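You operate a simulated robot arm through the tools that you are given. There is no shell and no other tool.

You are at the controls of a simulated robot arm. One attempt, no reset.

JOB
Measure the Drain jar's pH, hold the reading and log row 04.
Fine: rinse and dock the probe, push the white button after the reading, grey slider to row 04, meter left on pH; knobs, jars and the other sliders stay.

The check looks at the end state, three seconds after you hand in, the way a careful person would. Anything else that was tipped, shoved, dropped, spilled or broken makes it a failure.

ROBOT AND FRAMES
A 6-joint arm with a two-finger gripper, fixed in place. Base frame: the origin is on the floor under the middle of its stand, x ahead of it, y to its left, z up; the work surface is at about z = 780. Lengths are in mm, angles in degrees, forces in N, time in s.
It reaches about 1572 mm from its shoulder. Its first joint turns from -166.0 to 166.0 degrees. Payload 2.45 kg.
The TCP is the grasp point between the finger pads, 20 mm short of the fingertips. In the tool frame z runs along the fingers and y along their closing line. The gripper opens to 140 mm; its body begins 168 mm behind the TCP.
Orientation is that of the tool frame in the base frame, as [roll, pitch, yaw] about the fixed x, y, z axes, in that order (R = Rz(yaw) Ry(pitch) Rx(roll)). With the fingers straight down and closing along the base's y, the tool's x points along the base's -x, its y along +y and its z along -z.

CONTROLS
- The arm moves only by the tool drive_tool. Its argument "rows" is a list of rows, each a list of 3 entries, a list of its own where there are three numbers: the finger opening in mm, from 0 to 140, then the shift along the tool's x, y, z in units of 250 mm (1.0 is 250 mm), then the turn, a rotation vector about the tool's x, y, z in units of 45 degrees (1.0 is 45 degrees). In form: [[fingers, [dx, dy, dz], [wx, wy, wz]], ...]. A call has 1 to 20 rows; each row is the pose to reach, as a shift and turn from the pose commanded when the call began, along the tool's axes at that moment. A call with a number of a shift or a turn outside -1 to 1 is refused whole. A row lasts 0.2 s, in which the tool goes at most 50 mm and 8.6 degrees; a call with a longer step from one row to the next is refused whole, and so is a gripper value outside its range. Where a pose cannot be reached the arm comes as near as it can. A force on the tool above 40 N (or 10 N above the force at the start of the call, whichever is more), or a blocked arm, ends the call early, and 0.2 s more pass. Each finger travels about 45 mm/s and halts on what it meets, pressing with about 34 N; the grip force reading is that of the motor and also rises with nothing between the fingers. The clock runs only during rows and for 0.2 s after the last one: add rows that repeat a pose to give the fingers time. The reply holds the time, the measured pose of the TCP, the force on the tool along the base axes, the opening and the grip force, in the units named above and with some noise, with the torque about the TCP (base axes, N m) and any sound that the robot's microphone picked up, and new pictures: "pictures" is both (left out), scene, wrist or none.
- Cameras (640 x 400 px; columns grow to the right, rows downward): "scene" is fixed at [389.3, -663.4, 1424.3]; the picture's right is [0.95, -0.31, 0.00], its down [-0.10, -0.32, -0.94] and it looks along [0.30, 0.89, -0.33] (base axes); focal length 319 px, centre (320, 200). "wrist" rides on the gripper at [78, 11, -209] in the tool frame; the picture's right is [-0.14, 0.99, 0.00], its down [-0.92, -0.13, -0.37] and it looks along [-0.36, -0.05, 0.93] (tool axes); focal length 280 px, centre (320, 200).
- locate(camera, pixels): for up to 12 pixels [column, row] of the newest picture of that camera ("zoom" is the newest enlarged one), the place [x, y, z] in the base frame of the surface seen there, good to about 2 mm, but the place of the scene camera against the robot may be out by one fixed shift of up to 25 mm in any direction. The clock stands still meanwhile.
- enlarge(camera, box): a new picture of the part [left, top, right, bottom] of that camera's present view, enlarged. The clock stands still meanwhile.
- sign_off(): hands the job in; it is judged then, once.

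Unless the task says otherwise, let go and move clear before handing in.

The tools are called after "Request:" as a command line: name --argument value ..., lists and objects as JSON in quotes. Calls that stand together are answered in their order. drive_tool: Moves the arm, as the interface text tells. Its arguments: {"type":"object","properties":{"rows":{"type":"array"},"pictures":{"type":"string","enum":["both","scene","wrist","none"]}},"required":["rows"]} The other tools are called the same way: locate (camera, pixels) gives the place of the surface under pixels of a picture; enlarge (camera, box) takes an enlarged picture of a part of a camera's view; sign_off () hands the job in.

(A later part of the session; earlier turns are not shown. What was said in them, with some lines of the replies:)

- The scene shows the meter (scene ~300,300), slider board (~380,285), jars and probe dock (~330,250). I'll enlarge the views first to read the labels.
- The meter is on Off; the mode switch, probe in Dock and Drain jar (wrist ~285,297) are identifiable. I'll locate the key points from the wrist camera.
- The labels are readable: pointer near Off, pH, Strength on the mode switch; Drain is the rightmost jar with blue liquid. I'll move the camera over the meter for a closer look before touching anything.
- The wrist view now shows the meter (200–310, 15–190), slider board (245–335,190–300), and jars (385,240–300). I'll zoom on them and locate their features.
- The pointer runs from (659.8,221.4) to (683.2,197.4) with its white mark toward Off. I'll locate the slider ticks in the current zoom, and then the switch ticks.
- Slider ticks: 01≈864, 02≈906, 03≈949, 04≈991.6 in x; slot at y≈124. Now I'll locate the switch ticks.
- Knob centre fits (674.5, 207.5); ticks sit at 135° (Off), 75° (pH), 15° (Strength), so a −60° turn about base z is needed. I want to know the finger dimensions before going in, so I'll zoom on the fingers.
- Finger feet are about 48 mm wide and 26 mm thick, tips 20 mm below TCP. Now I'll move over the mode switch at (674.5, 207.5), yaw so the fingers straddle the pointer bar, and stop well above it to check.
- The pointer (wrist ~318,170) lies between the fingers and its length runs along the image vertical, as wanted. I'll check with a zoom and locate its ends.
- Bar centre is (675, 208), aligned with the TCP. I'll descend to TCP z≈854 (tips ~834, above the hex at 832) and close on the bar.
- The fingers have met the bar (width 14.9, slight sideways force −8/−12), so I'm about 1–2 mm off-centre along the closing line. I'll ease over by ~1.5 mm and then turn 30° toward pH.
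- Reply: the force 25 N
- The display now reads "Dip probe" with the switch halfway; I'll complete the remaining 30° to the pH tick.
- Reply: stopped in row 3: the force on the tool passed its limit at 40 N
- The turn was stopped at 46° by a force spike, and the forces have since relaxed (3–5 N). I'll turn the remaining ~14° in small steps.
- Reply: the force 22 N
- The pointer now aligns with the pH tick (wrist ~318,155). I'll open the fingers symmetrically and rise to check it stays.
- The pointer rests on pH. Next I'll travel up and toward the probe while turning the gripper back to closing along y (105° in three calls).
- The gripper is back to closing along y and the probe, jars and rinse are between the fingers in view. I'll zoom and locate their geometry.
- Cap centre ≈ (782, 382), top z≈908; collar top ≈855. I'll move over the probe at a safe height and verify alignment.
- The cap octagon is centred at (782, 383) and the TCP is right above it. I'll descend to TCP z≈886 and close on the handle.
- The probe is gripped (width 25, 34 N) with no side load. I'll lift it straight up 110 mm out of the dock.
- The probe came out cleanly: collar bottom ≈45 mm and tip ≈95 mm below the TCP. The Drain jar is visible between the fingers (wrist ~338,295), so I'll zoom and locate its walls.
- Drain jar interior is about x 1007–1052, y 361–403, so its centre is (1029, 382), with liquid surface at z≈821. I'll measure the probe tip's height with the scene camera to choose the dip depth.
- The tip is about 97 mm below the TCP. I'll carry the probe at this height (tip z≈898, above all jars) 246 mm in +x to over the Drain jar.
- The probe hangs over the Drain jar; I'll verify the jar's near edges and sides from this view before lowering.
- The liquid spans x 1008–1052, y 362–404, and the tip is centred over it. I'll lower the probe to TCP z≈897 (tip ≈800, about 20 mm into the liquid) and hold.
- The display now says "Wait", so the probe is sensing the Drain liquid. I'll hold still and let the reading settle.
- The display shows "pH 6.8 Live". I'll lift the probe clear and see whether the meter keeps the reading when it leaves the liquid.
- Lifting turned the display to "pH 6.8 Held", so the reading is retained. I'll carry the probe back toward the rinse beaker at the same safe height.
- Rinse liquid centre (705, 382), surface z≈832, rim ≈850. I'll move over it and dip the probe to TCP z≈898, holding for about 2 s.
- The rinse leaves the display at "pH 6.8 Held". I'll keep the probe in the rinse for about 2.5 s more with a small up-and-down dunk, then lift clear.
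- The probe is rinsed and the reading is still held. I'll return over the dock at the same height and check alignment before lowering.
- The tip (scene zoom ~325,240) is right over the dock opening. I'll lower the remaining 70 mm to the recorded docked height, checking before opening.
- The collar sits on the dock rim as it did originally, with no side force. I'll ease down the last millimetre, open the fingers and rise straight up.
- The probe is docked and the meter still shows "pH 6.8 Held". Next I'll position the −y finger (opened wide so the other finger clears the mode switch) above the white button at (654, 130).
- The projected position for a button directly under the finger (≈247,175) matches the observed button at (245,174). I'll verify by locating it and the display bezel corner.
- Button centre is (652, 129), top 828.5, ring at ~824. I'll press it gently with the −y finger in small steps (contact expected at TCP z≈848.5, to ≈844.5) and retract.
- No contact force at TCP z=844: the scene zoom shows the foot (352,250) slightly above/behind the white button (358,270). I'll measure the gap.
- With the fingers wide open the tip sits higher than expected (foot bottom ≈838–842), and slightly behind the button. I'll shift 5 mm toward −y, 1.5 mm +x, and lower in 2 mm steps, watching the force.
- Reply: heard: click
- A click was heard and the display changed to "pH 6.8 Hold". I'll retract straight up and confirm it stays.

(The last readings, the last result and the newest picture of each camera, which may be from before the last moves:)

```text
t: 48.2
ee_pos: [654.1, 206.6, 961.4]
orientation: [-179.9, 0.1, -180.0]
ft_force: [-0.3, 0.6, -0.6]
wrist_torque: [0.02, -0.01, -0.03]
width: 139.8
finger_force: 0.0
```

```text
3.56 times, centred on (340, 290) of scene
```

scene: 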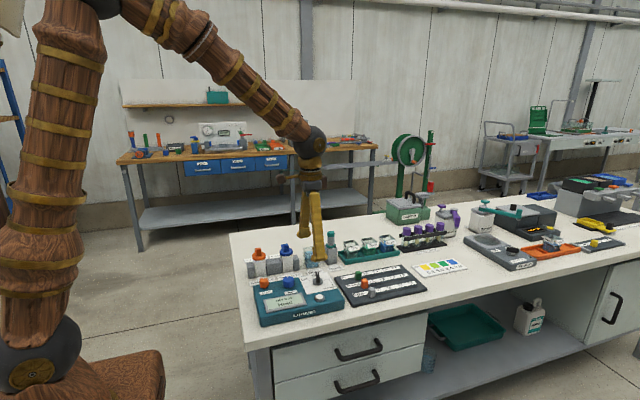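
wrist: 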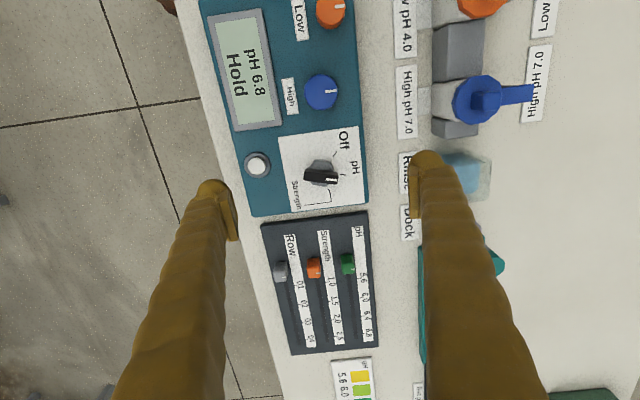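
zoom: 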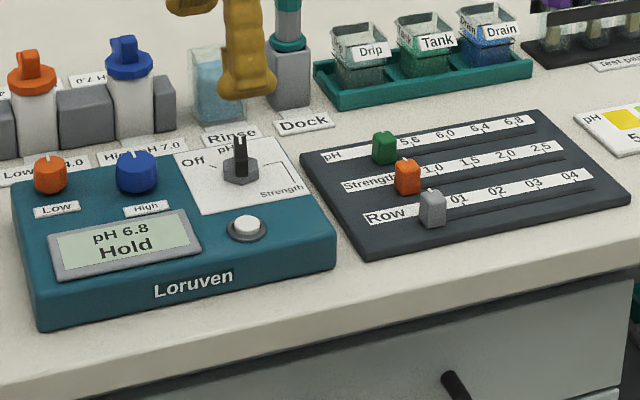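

"pH 6.8 Hold" stays and the button sprang back. Now I'll move over the grey slider and turn the gripper so it closes along x (90° in two calls).

Request:
drive_tool --rows '[[120, [-0.113, -0.055, 0], [0, 0, 0.167]], [105, [-0.225, -0.109, 0], [0, 0, 0.333]], [90, [-0.338, -0.164, 0], [0, 0, 0.5]], [75, [-0.451, -0.219, 0], [0, 0, 0.667]], [70, [-0.563, -0.273, 0], [0, 0, 0.833]], [70, [-0.676, -0.328, 0], [0, 0, 1.0]]]' --pictures "none"

Request:
drive_tool --rows '[[70, [0, 0, 0], [0, 0, 0.167]], [70, [0, 0, 0], [0, 0, 0.333]], [70, [0, 0, 0], [0, 0, 0.5]], [70, [0, 0, 0], [0, 0, 0.667]], [70, [0, 0, 0], [0, 0, 0.833]], [70, [0, 0, 0], [0, 0, 1.0]], [70, [0, 0, 0], [0, 0, 1.0]]]' --pictures "both"

Request:
enlarge --camera "wrist" --box '[240, 100, 440, 240]'

```text
t: 49.6
ee_pos: [822.8, 124.3, 961.0]
orientation: [179.9, 0.1, 134.9]
ft_force: [0.1, 0.3, -0.4]
wrist_torque: [0.0, 0.0, 0.0]
width: 70.0
finger_force: 0.0
```

```text
t: 51.2
ee_pos: [822.7, 126.3, 961.5]
orientation: [179.9, 0.1, 89.9]
ft_force: [-1.4, -1.3, -0.3]
wrist_torque: [0.03, 0.02, 0.0]
width: 70.0
finger_force: 0.1
```

scene: 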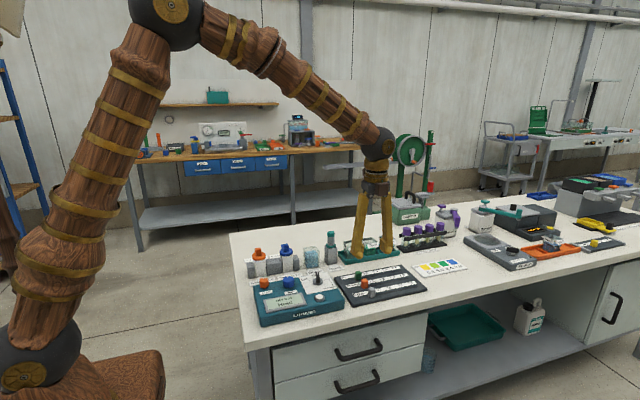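
wrist: 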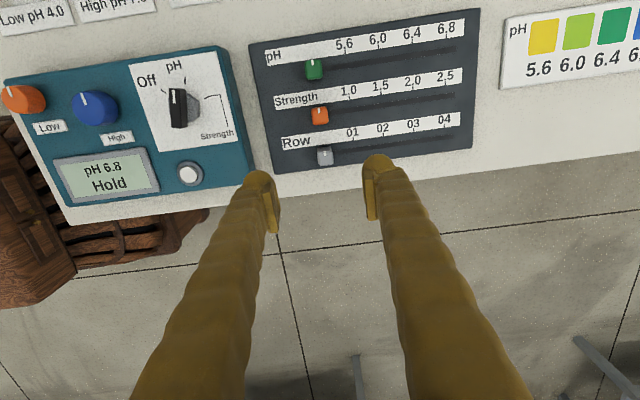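

```text
2.86 times, centred on (340, 170) of wrist
```

zoom: 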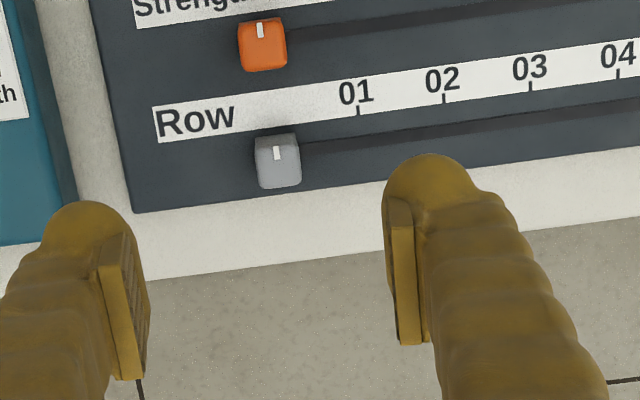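

The grey slider (zoom ~278,160), Row ticks and slot are clearly visible. I'll locate them precisely.

Request:
locate --camera "zoom" --pixels '[[276, 152], [257, 145], [298, 142], [278, 140], [280, 162], [262, 180], [300, 178], [358, 108], [444, 98], [531, 86], [617, 72], [310, 147]]'

Request:
locate --camera "zoom" --pixels '[[400, 136], [500, 122], [600, 108], [265, 45], [288, 45], [250, 160], [310, 170], [278, 190]]'

```text
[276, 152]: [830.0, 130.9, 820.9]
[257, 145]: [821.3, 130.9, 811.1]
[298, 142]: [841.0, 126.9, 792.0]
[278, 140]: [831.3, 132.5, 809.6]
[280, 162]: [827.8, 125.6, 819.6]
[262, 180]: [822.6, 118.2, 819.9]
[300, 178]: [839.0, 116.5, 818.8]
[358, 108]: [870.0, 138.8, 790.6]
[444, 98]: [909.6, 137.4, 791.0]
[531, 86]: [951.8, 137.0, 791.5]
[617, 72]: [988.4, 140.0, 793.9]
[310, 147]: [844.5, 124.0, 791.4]
```

```text
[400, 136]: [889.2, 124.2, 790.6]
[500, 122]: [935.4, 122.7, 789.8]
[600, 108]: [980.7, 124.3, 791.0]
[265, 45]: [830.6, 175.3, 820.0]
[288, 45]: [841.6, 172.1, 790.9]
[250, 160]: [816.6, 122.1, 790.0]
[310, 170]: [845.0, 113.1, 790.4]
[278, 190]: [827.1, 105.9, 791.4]
```

Request:
enlarge --camera "wrist" --box '[400, 100, 480, 150]'

Request:
locate --camera "zoom" --pixels '[[312, 215], [324, 255], [90, 235], [420, 215], [360, 250], [120, 285], [440, 235], [460, 240]]'

```text
8.00 times, centred on (440, 125) of wrist
```

zoom: 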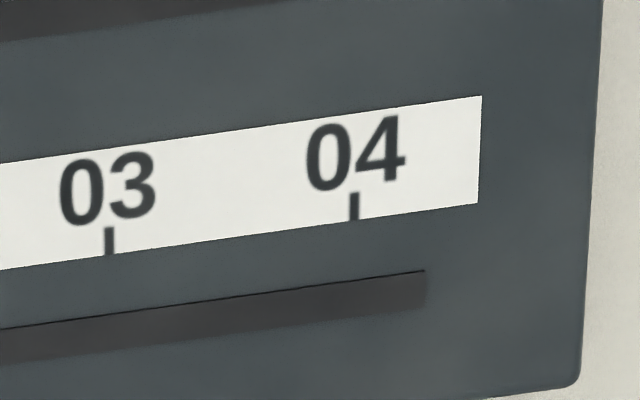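

```text
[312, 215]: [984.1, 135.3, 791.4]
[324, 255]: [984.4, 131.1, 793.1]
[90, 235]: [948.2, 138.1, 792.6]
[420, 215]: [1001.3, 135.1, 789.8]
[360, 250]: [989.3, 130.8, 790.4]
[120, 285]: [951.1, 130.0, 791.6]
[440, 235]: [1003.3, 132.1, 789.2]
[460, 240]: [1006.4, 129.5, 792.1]
```

Request:
locate --camera "zoom" --pixels '[[353, 200], [353, 207], [353, 215], [108, 235], [108, 242], [108, 250], [425, 280], [425, 295], [300, 300], [480, 100], [590, 385], [425, 287]]'

Request:
enlarge --camera "wrist" --box '[300, 110, 400, 180]'

Request:
locate --camera "zoom" --pixels '[[335, 135], [215, 160], [155, 240], [155, 260], [130, 245], [185, 240], [155, 285], [140, 230], [190, 270], [130, 285], [185, 285], [200, 235]]'

```text
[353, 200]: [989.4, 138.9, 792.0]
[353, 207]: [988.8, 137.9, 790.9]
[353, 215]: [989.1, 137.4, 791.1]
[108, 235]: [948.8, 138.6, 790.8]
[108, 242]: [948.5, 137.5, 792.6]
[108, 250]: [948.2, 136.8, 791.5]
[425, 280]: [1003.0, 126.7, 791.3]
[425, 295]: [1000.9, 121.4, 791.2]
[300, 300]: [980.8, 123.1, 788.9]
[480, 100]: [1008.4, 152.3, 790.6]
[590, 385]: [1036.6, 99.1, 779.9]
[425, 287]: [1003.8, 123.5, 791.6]
```

```text
5.71 times, centred on (350, 145) of wrist
```

zoom: 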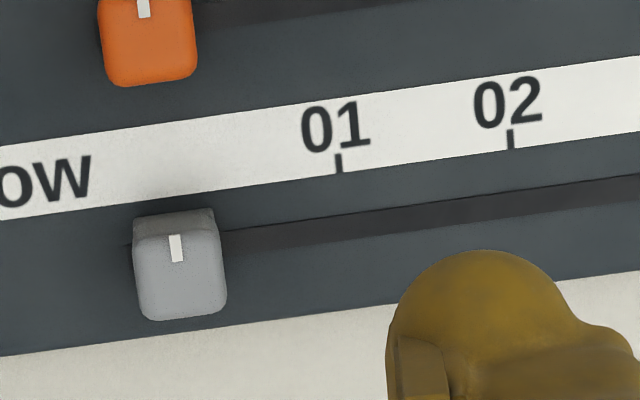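

```text
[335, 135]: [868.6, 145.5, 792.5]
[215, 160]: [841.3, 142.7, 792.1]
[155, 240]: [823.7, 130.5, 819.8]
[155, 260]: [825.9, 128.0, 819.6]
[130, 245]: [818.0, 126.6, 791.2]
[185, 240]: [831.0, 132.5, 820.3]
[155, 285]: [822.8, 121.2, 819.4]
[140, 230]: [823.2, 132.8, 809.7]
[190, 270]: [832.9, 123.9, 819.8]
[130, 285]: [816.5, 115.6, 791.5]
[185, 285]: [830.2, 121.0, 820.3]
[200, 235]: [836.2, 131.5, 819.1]
```

Knob centre is (829.5, 123.5) and ticks are 40 mm apart, with 04 at x≈989 — so a +160 mm slide. I'll align, descend to TCP z≈818 with fingers open 60, and check.

Request:
drive_tool --rows '[[60, [-0.006, 0.025, 0.12], [0, 0, 0]], [60, [-0.006, 0.025, 0.28], [0, 0, 0]], [60, [-0.006, 0.025, 0.42], [0, 0, 0]], [60, [-0.006, 0.025, 0.5], [0, 0, 0]], [60, [-0.006, 0.025, 0.54], [0, 0, 0]], [60, [-0.006, 0.025, 0.572], [0, 0, 0]], [60, [-0.006, 0.025, 0.572], [0, 0, 0]]]' --pictures "both"

Request:
enlarge --camera "scene" --box '[330, 250, 430, 320]'

Request:
enlarge --camera "wrist" --box '[240, 120, 400, 240]'

```text
t: 52.8
ee_pos: [830.3, 123.4, 818.3]
orientation: [179.9, 0.0, 90.0]
ft_force: [-1.0, -0.3, -0.9]
wrist_torque: [0.0, -0.03, 0.01]
width: 59.9
finger_force: 0.1
```

scene: 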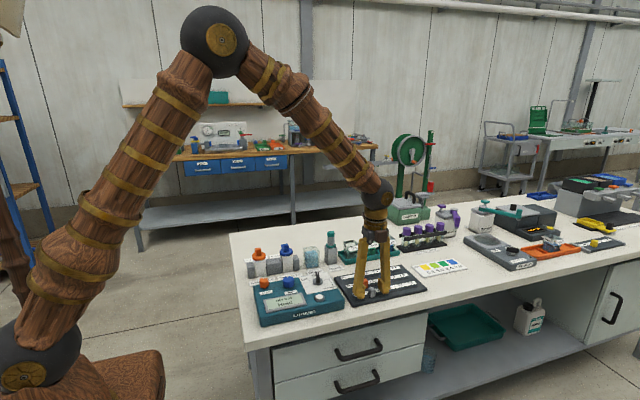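
wrist: 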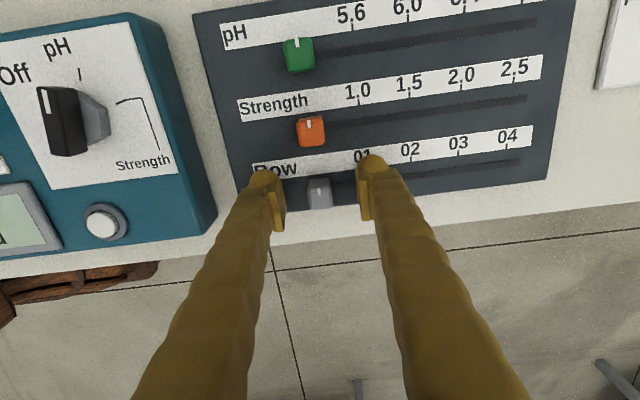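

```text
5.71 times, centred on (380, 285) of scene
```

zoom: 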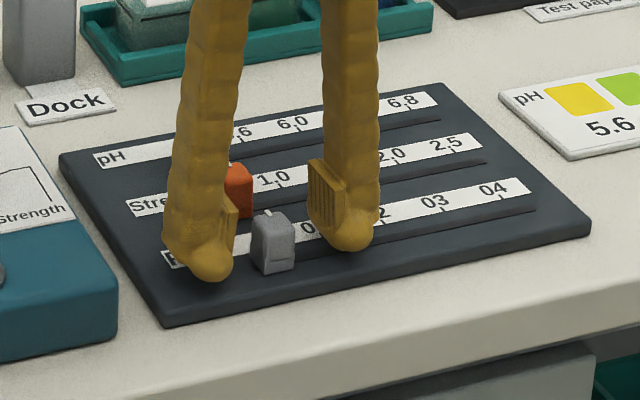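

```text
3.33 times, centred on (320, 180) of wrist
```

zoom: 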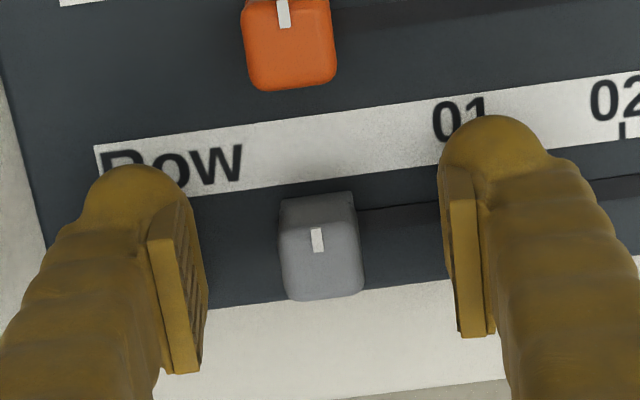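

The knob sits between the two feet with clearance to the orange slider. I'll close on it.

Request:
drive_tool --rows '[[45, [0, 0, 0], [0, 0, 0]], [35, [0, 0, 0], [0, 0, 0]], [28, [0, 0, 0], [0, 0, 0]], [20, [0, 0, 0], [0, 0, 0]], [15, [0, 0, 0], [0, 0, 0]], [14, [0, 0, 0], [0, 0, 0]], [14, [0, 0, 0], [0, 0, 0]]]' --pictures "both"

Request:
enlarge --camera "scene" --box '[330, 250, 430, 320]'

```text
t: 54.4
ee_pos: [830.7, 123.9, 819.0]
orientation: [179.8, 0.0, 90.0]
ft_force: [0.2, 0.4, -1.2]
wrist_torque: [0.04, 0.0, -0.06]
width: 18.7
finger_force: 43.7
```

scene: 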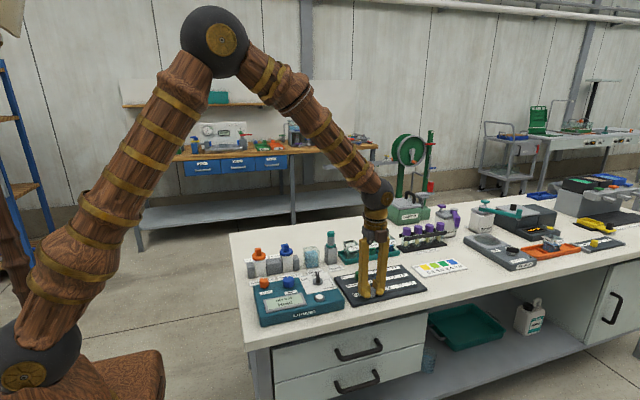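
wrist: 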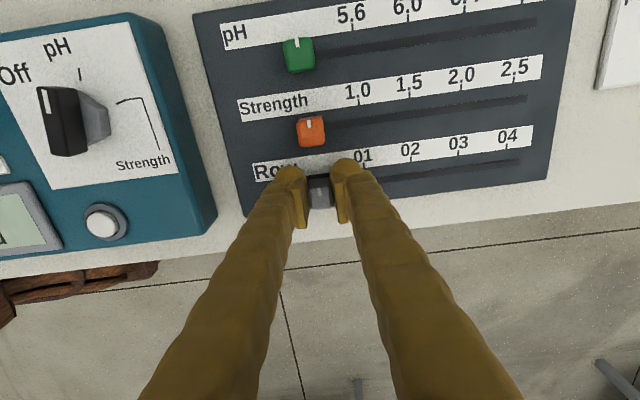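

```text
5.71 times, centred on (380, 285) of scene
```

zoom: 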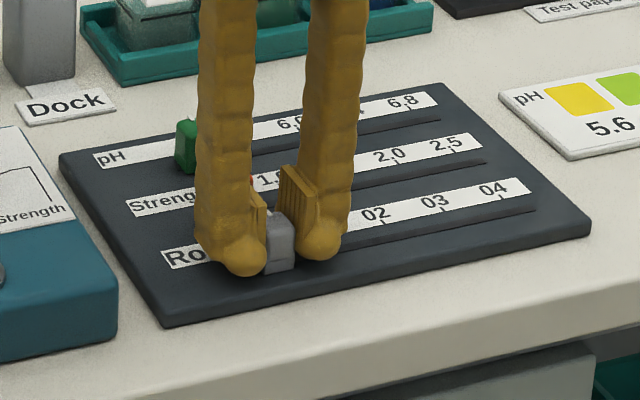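

The knob is gripped (width 18.7, no side load). I'll slide it +159 mm along x in moderate steps.

Request:
drive_tool --rows '[[14, [0, 0.03, 0], [0, 0, 0]], [14, [0, 0.09, 0], [0, 0, 0]], [14, [0, 0.16, 0], [0, 0, 0]], [14, [0, 0.24, 0], [0, 0, 0]], [14, [0, 0.32, 0], [0, 0, 0]], [14, [0, 0.4, 0], [0, 0, 0]], [14, [0, 0.48, 0], [0, 0, 0]], [14, [0, 0.55, 0], [0, 0, 0]], [14, [0, 0.6, 0], [0, 0, 0]], [14, [0, 0.636, 0], [0, 0, 0]], [14, [0, 0.636, 0], [0, 0, 0]]]' --pictures "both"

Request:
enlarge --camera "scene" --box '[330, 250, 430, 320]'

Request:
enlarge --camera "wrist" --box '[240, 120, 400, 240]'

```text
t: 56.8
ee_pos: [989.6, 124.0, 818.2]
orientation: [179.9, -0.1, 90.1]
ft_force: [1.1, 9.0, -3.9]
wrist_torque: [0.21, -0.03, -0.02]
width: 18.6
finger_force: 43.7
```

scene: 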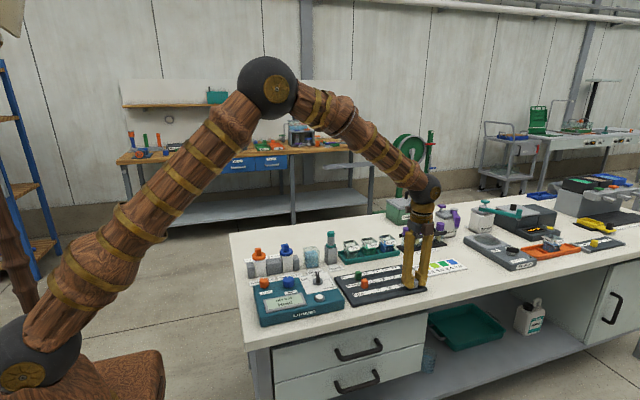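
wrist: 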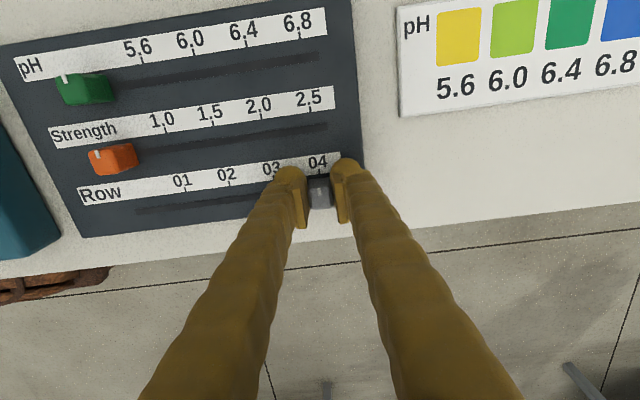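

```text
5.71 times, centred on (380, 285) of scene
```

zoom: 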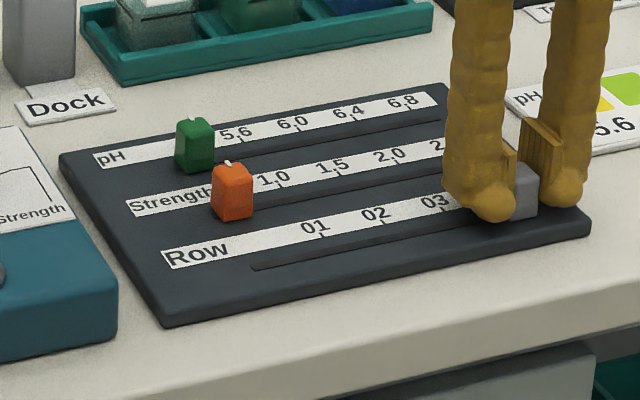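

```text
3.33 times, centred on (320, 180) of wrist
```

zoom: 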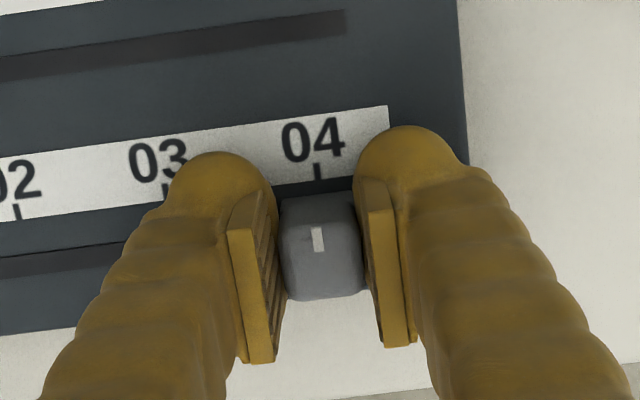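

The mark (zoom 318,240) appears in line with the 04 tick (317,172). I'll verify numerically.

Request:
locate --camera "zoom" --pixels '[[317, 168], [317, 175], [318, 232], [318, 245], [318, 238], [166, 187], [18, 212]]'

```text
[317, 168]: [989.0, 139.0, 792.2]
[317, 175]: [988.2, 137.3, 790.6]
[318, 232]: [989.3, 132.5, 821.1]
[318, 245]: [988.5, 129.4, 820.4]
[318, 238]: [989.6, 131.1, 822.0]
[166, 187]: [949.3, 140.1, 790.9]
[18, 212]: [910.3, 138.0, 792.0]
```

The mark (x≈989.1) and tick 04 (x≈988.6) coincide. I'll open the fingers and rise straight up.

Request:
drive_tool --rows '[[25, [0, 0, 0], [0, 0, 0]], [35, [0, 0, 0], [0, 0, 0]], [50, [0, 0, 0], [0, 0, 0]], [60, [0, 0, 0], [0, 0, 0]], [60, [0, 0, 0], [0, 0, 0]], [60, [0, 0, -0.06], [0, 0, 0]], [60, [0, 0, -0.18], [0, 0, 0]], [60, [0, 0, -0.34], [0, 0, 0]], [60, [0, 0, -0.5], [0, 0, 0]], [60, [0, 0, -0.68], [0, 0, 0]]]' --pictures "both"

Request:
enlarge --camera "scene" --box '[240, 210, 440, 330]'

Request:
enlarge --camera "wrist" --box '[200, 80, 400, 220]'

```text
t: 59.0
ee_pos: [988.0, 122.6, 987.7]
orientation: [179.9, -0.1, 90.1]
ft_force: [0.3, 0.0, -0.2]
wrist_torque: [-0.03, 0.03, -0.01]
width: 60.0
finger_force: 0.1
```

scene: 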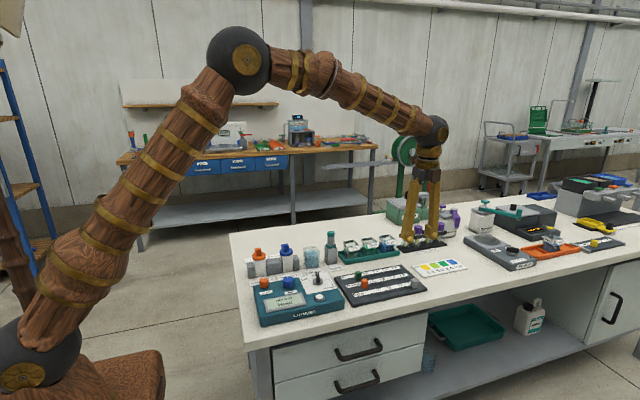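
wrist: 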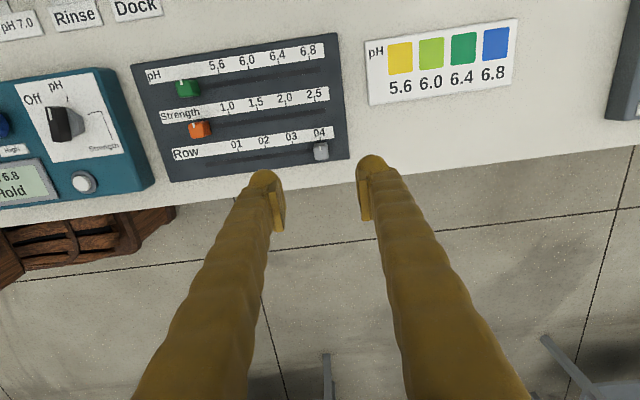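

```text
3.20 times, centred on (340, 270) of scene
```

zoom: 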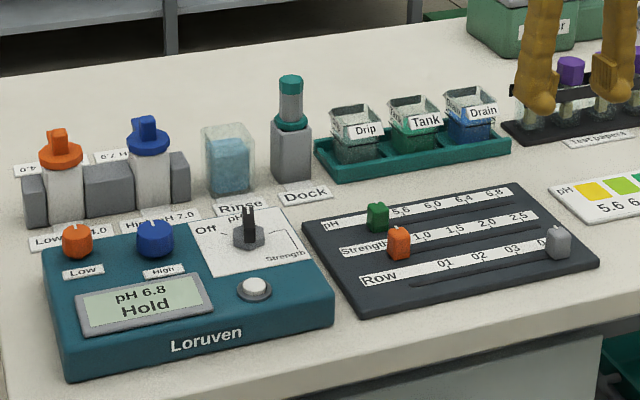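

```text
2.86 times, centred on (300, 150) of wrist
```

zoom: 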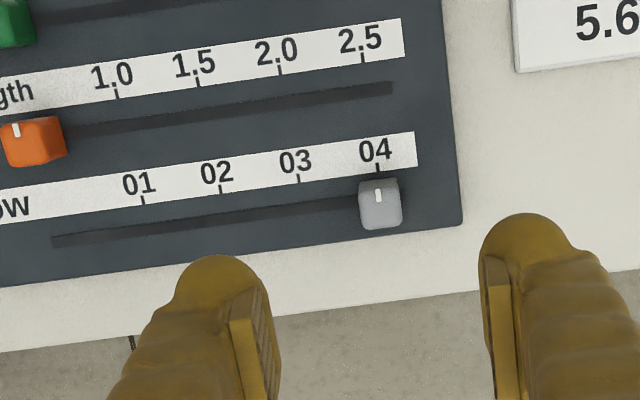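

Everything matches: slider mark on 04, display "pH 6.8 Hold", switch on pH, probe docked, other sliders and jars unmoved. I'll raise the arm further clear and take one last look.

Request:
drive_tool --rows '[[60, [0, 0, -0.12], [0, 0, 0]], [60, [0, 0, -0.26], [0, 0, 0]], [60, [0, 0, -0.4], [0, 0, 0]], [60, [0, 0, -0.5], [0, 0, 0]], [60, [0, 0, -0.5], [0, 0, 0]]]' --pictures "both"

Request:
enlarge --camera "scene" --box '[240, 210, 440, 330]'

Request:
enlarge --camera "wrist" --box '[0, 0, 400, 200]'

```text
t: 60.2
ee_pos: [987.7, 122.0, 1114.0]
orientation: [-179.9, 0.1, 90.1]
ft_force: [0.3, -0.3, 0.9]
wrist_torque: [-0.01, -0.02, 0.0]
width: 59.8
finger_force: 0.0
```

scene: 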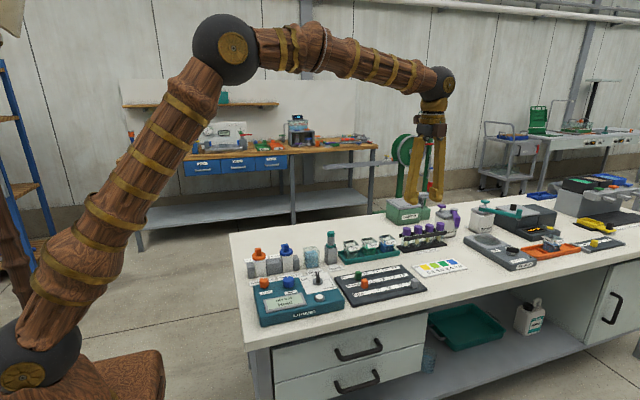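
wrist: 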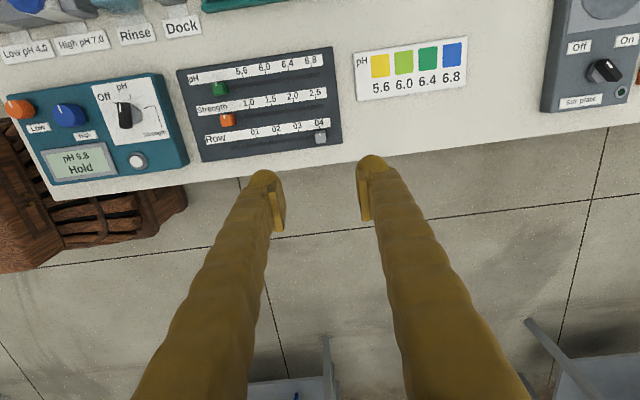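

```text
3.20 times, centred on (340, 270) of scene
```

zoom: 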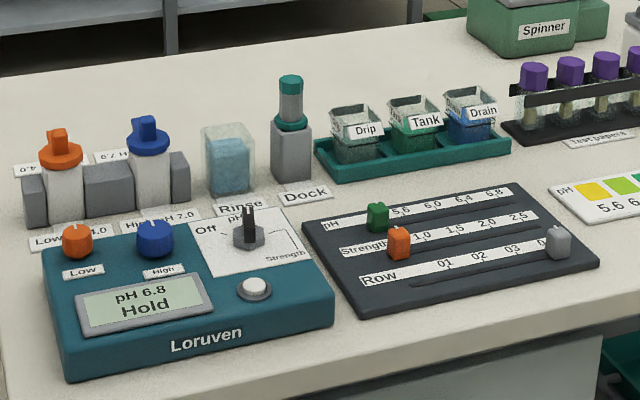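

```text
1.60 times, centred on (200, 100) of wrist
```

zoom: 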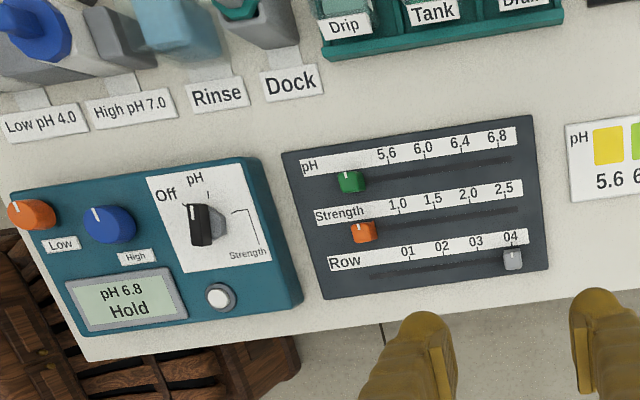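

The final pictures show the display at "pH 6.8 Hold", the switch on pH, the grey slider at 04 and the probe upright in its dock. The jars, the Low and High knobs and the other two sliders have not moved, and the arm is clear, so I'm handing in.

Request:
sign_off

```text
The job is handed in.
```

The Drain jar's pH reads 6.8. The display shows "pH 6.8 Hold" and the grey slider is at row 04. I've handed the job in, but no verdict has come back.

- **Reading:** I turned the mode switch from Off to pH and dipped the probe in the Drain jar until the meter showed "pH 6.8 Live". When I lifted the probe out, the display went to "Held" by itself.
- **Probe:** I rinsed it for about 3 seconds and put it back upright in the dock. The display stayed at "Held" throughout.
- **White button:** I pressed it once after docking. It clicked, and the display changed to "Hold".
- **Slider:** The grey slider's mark is within about 1 mm of the 04 tick.
- **Everything else:** The meter is still on pH. In the last pictures the Low and High knobs, the jars and the other two sliders look unmoved. Nothing was tipped or spilled.

Turning the mode switch tripped the force limit once, partway round. I finished the turn in smaller steps, and the pointer sits on the pH tick.
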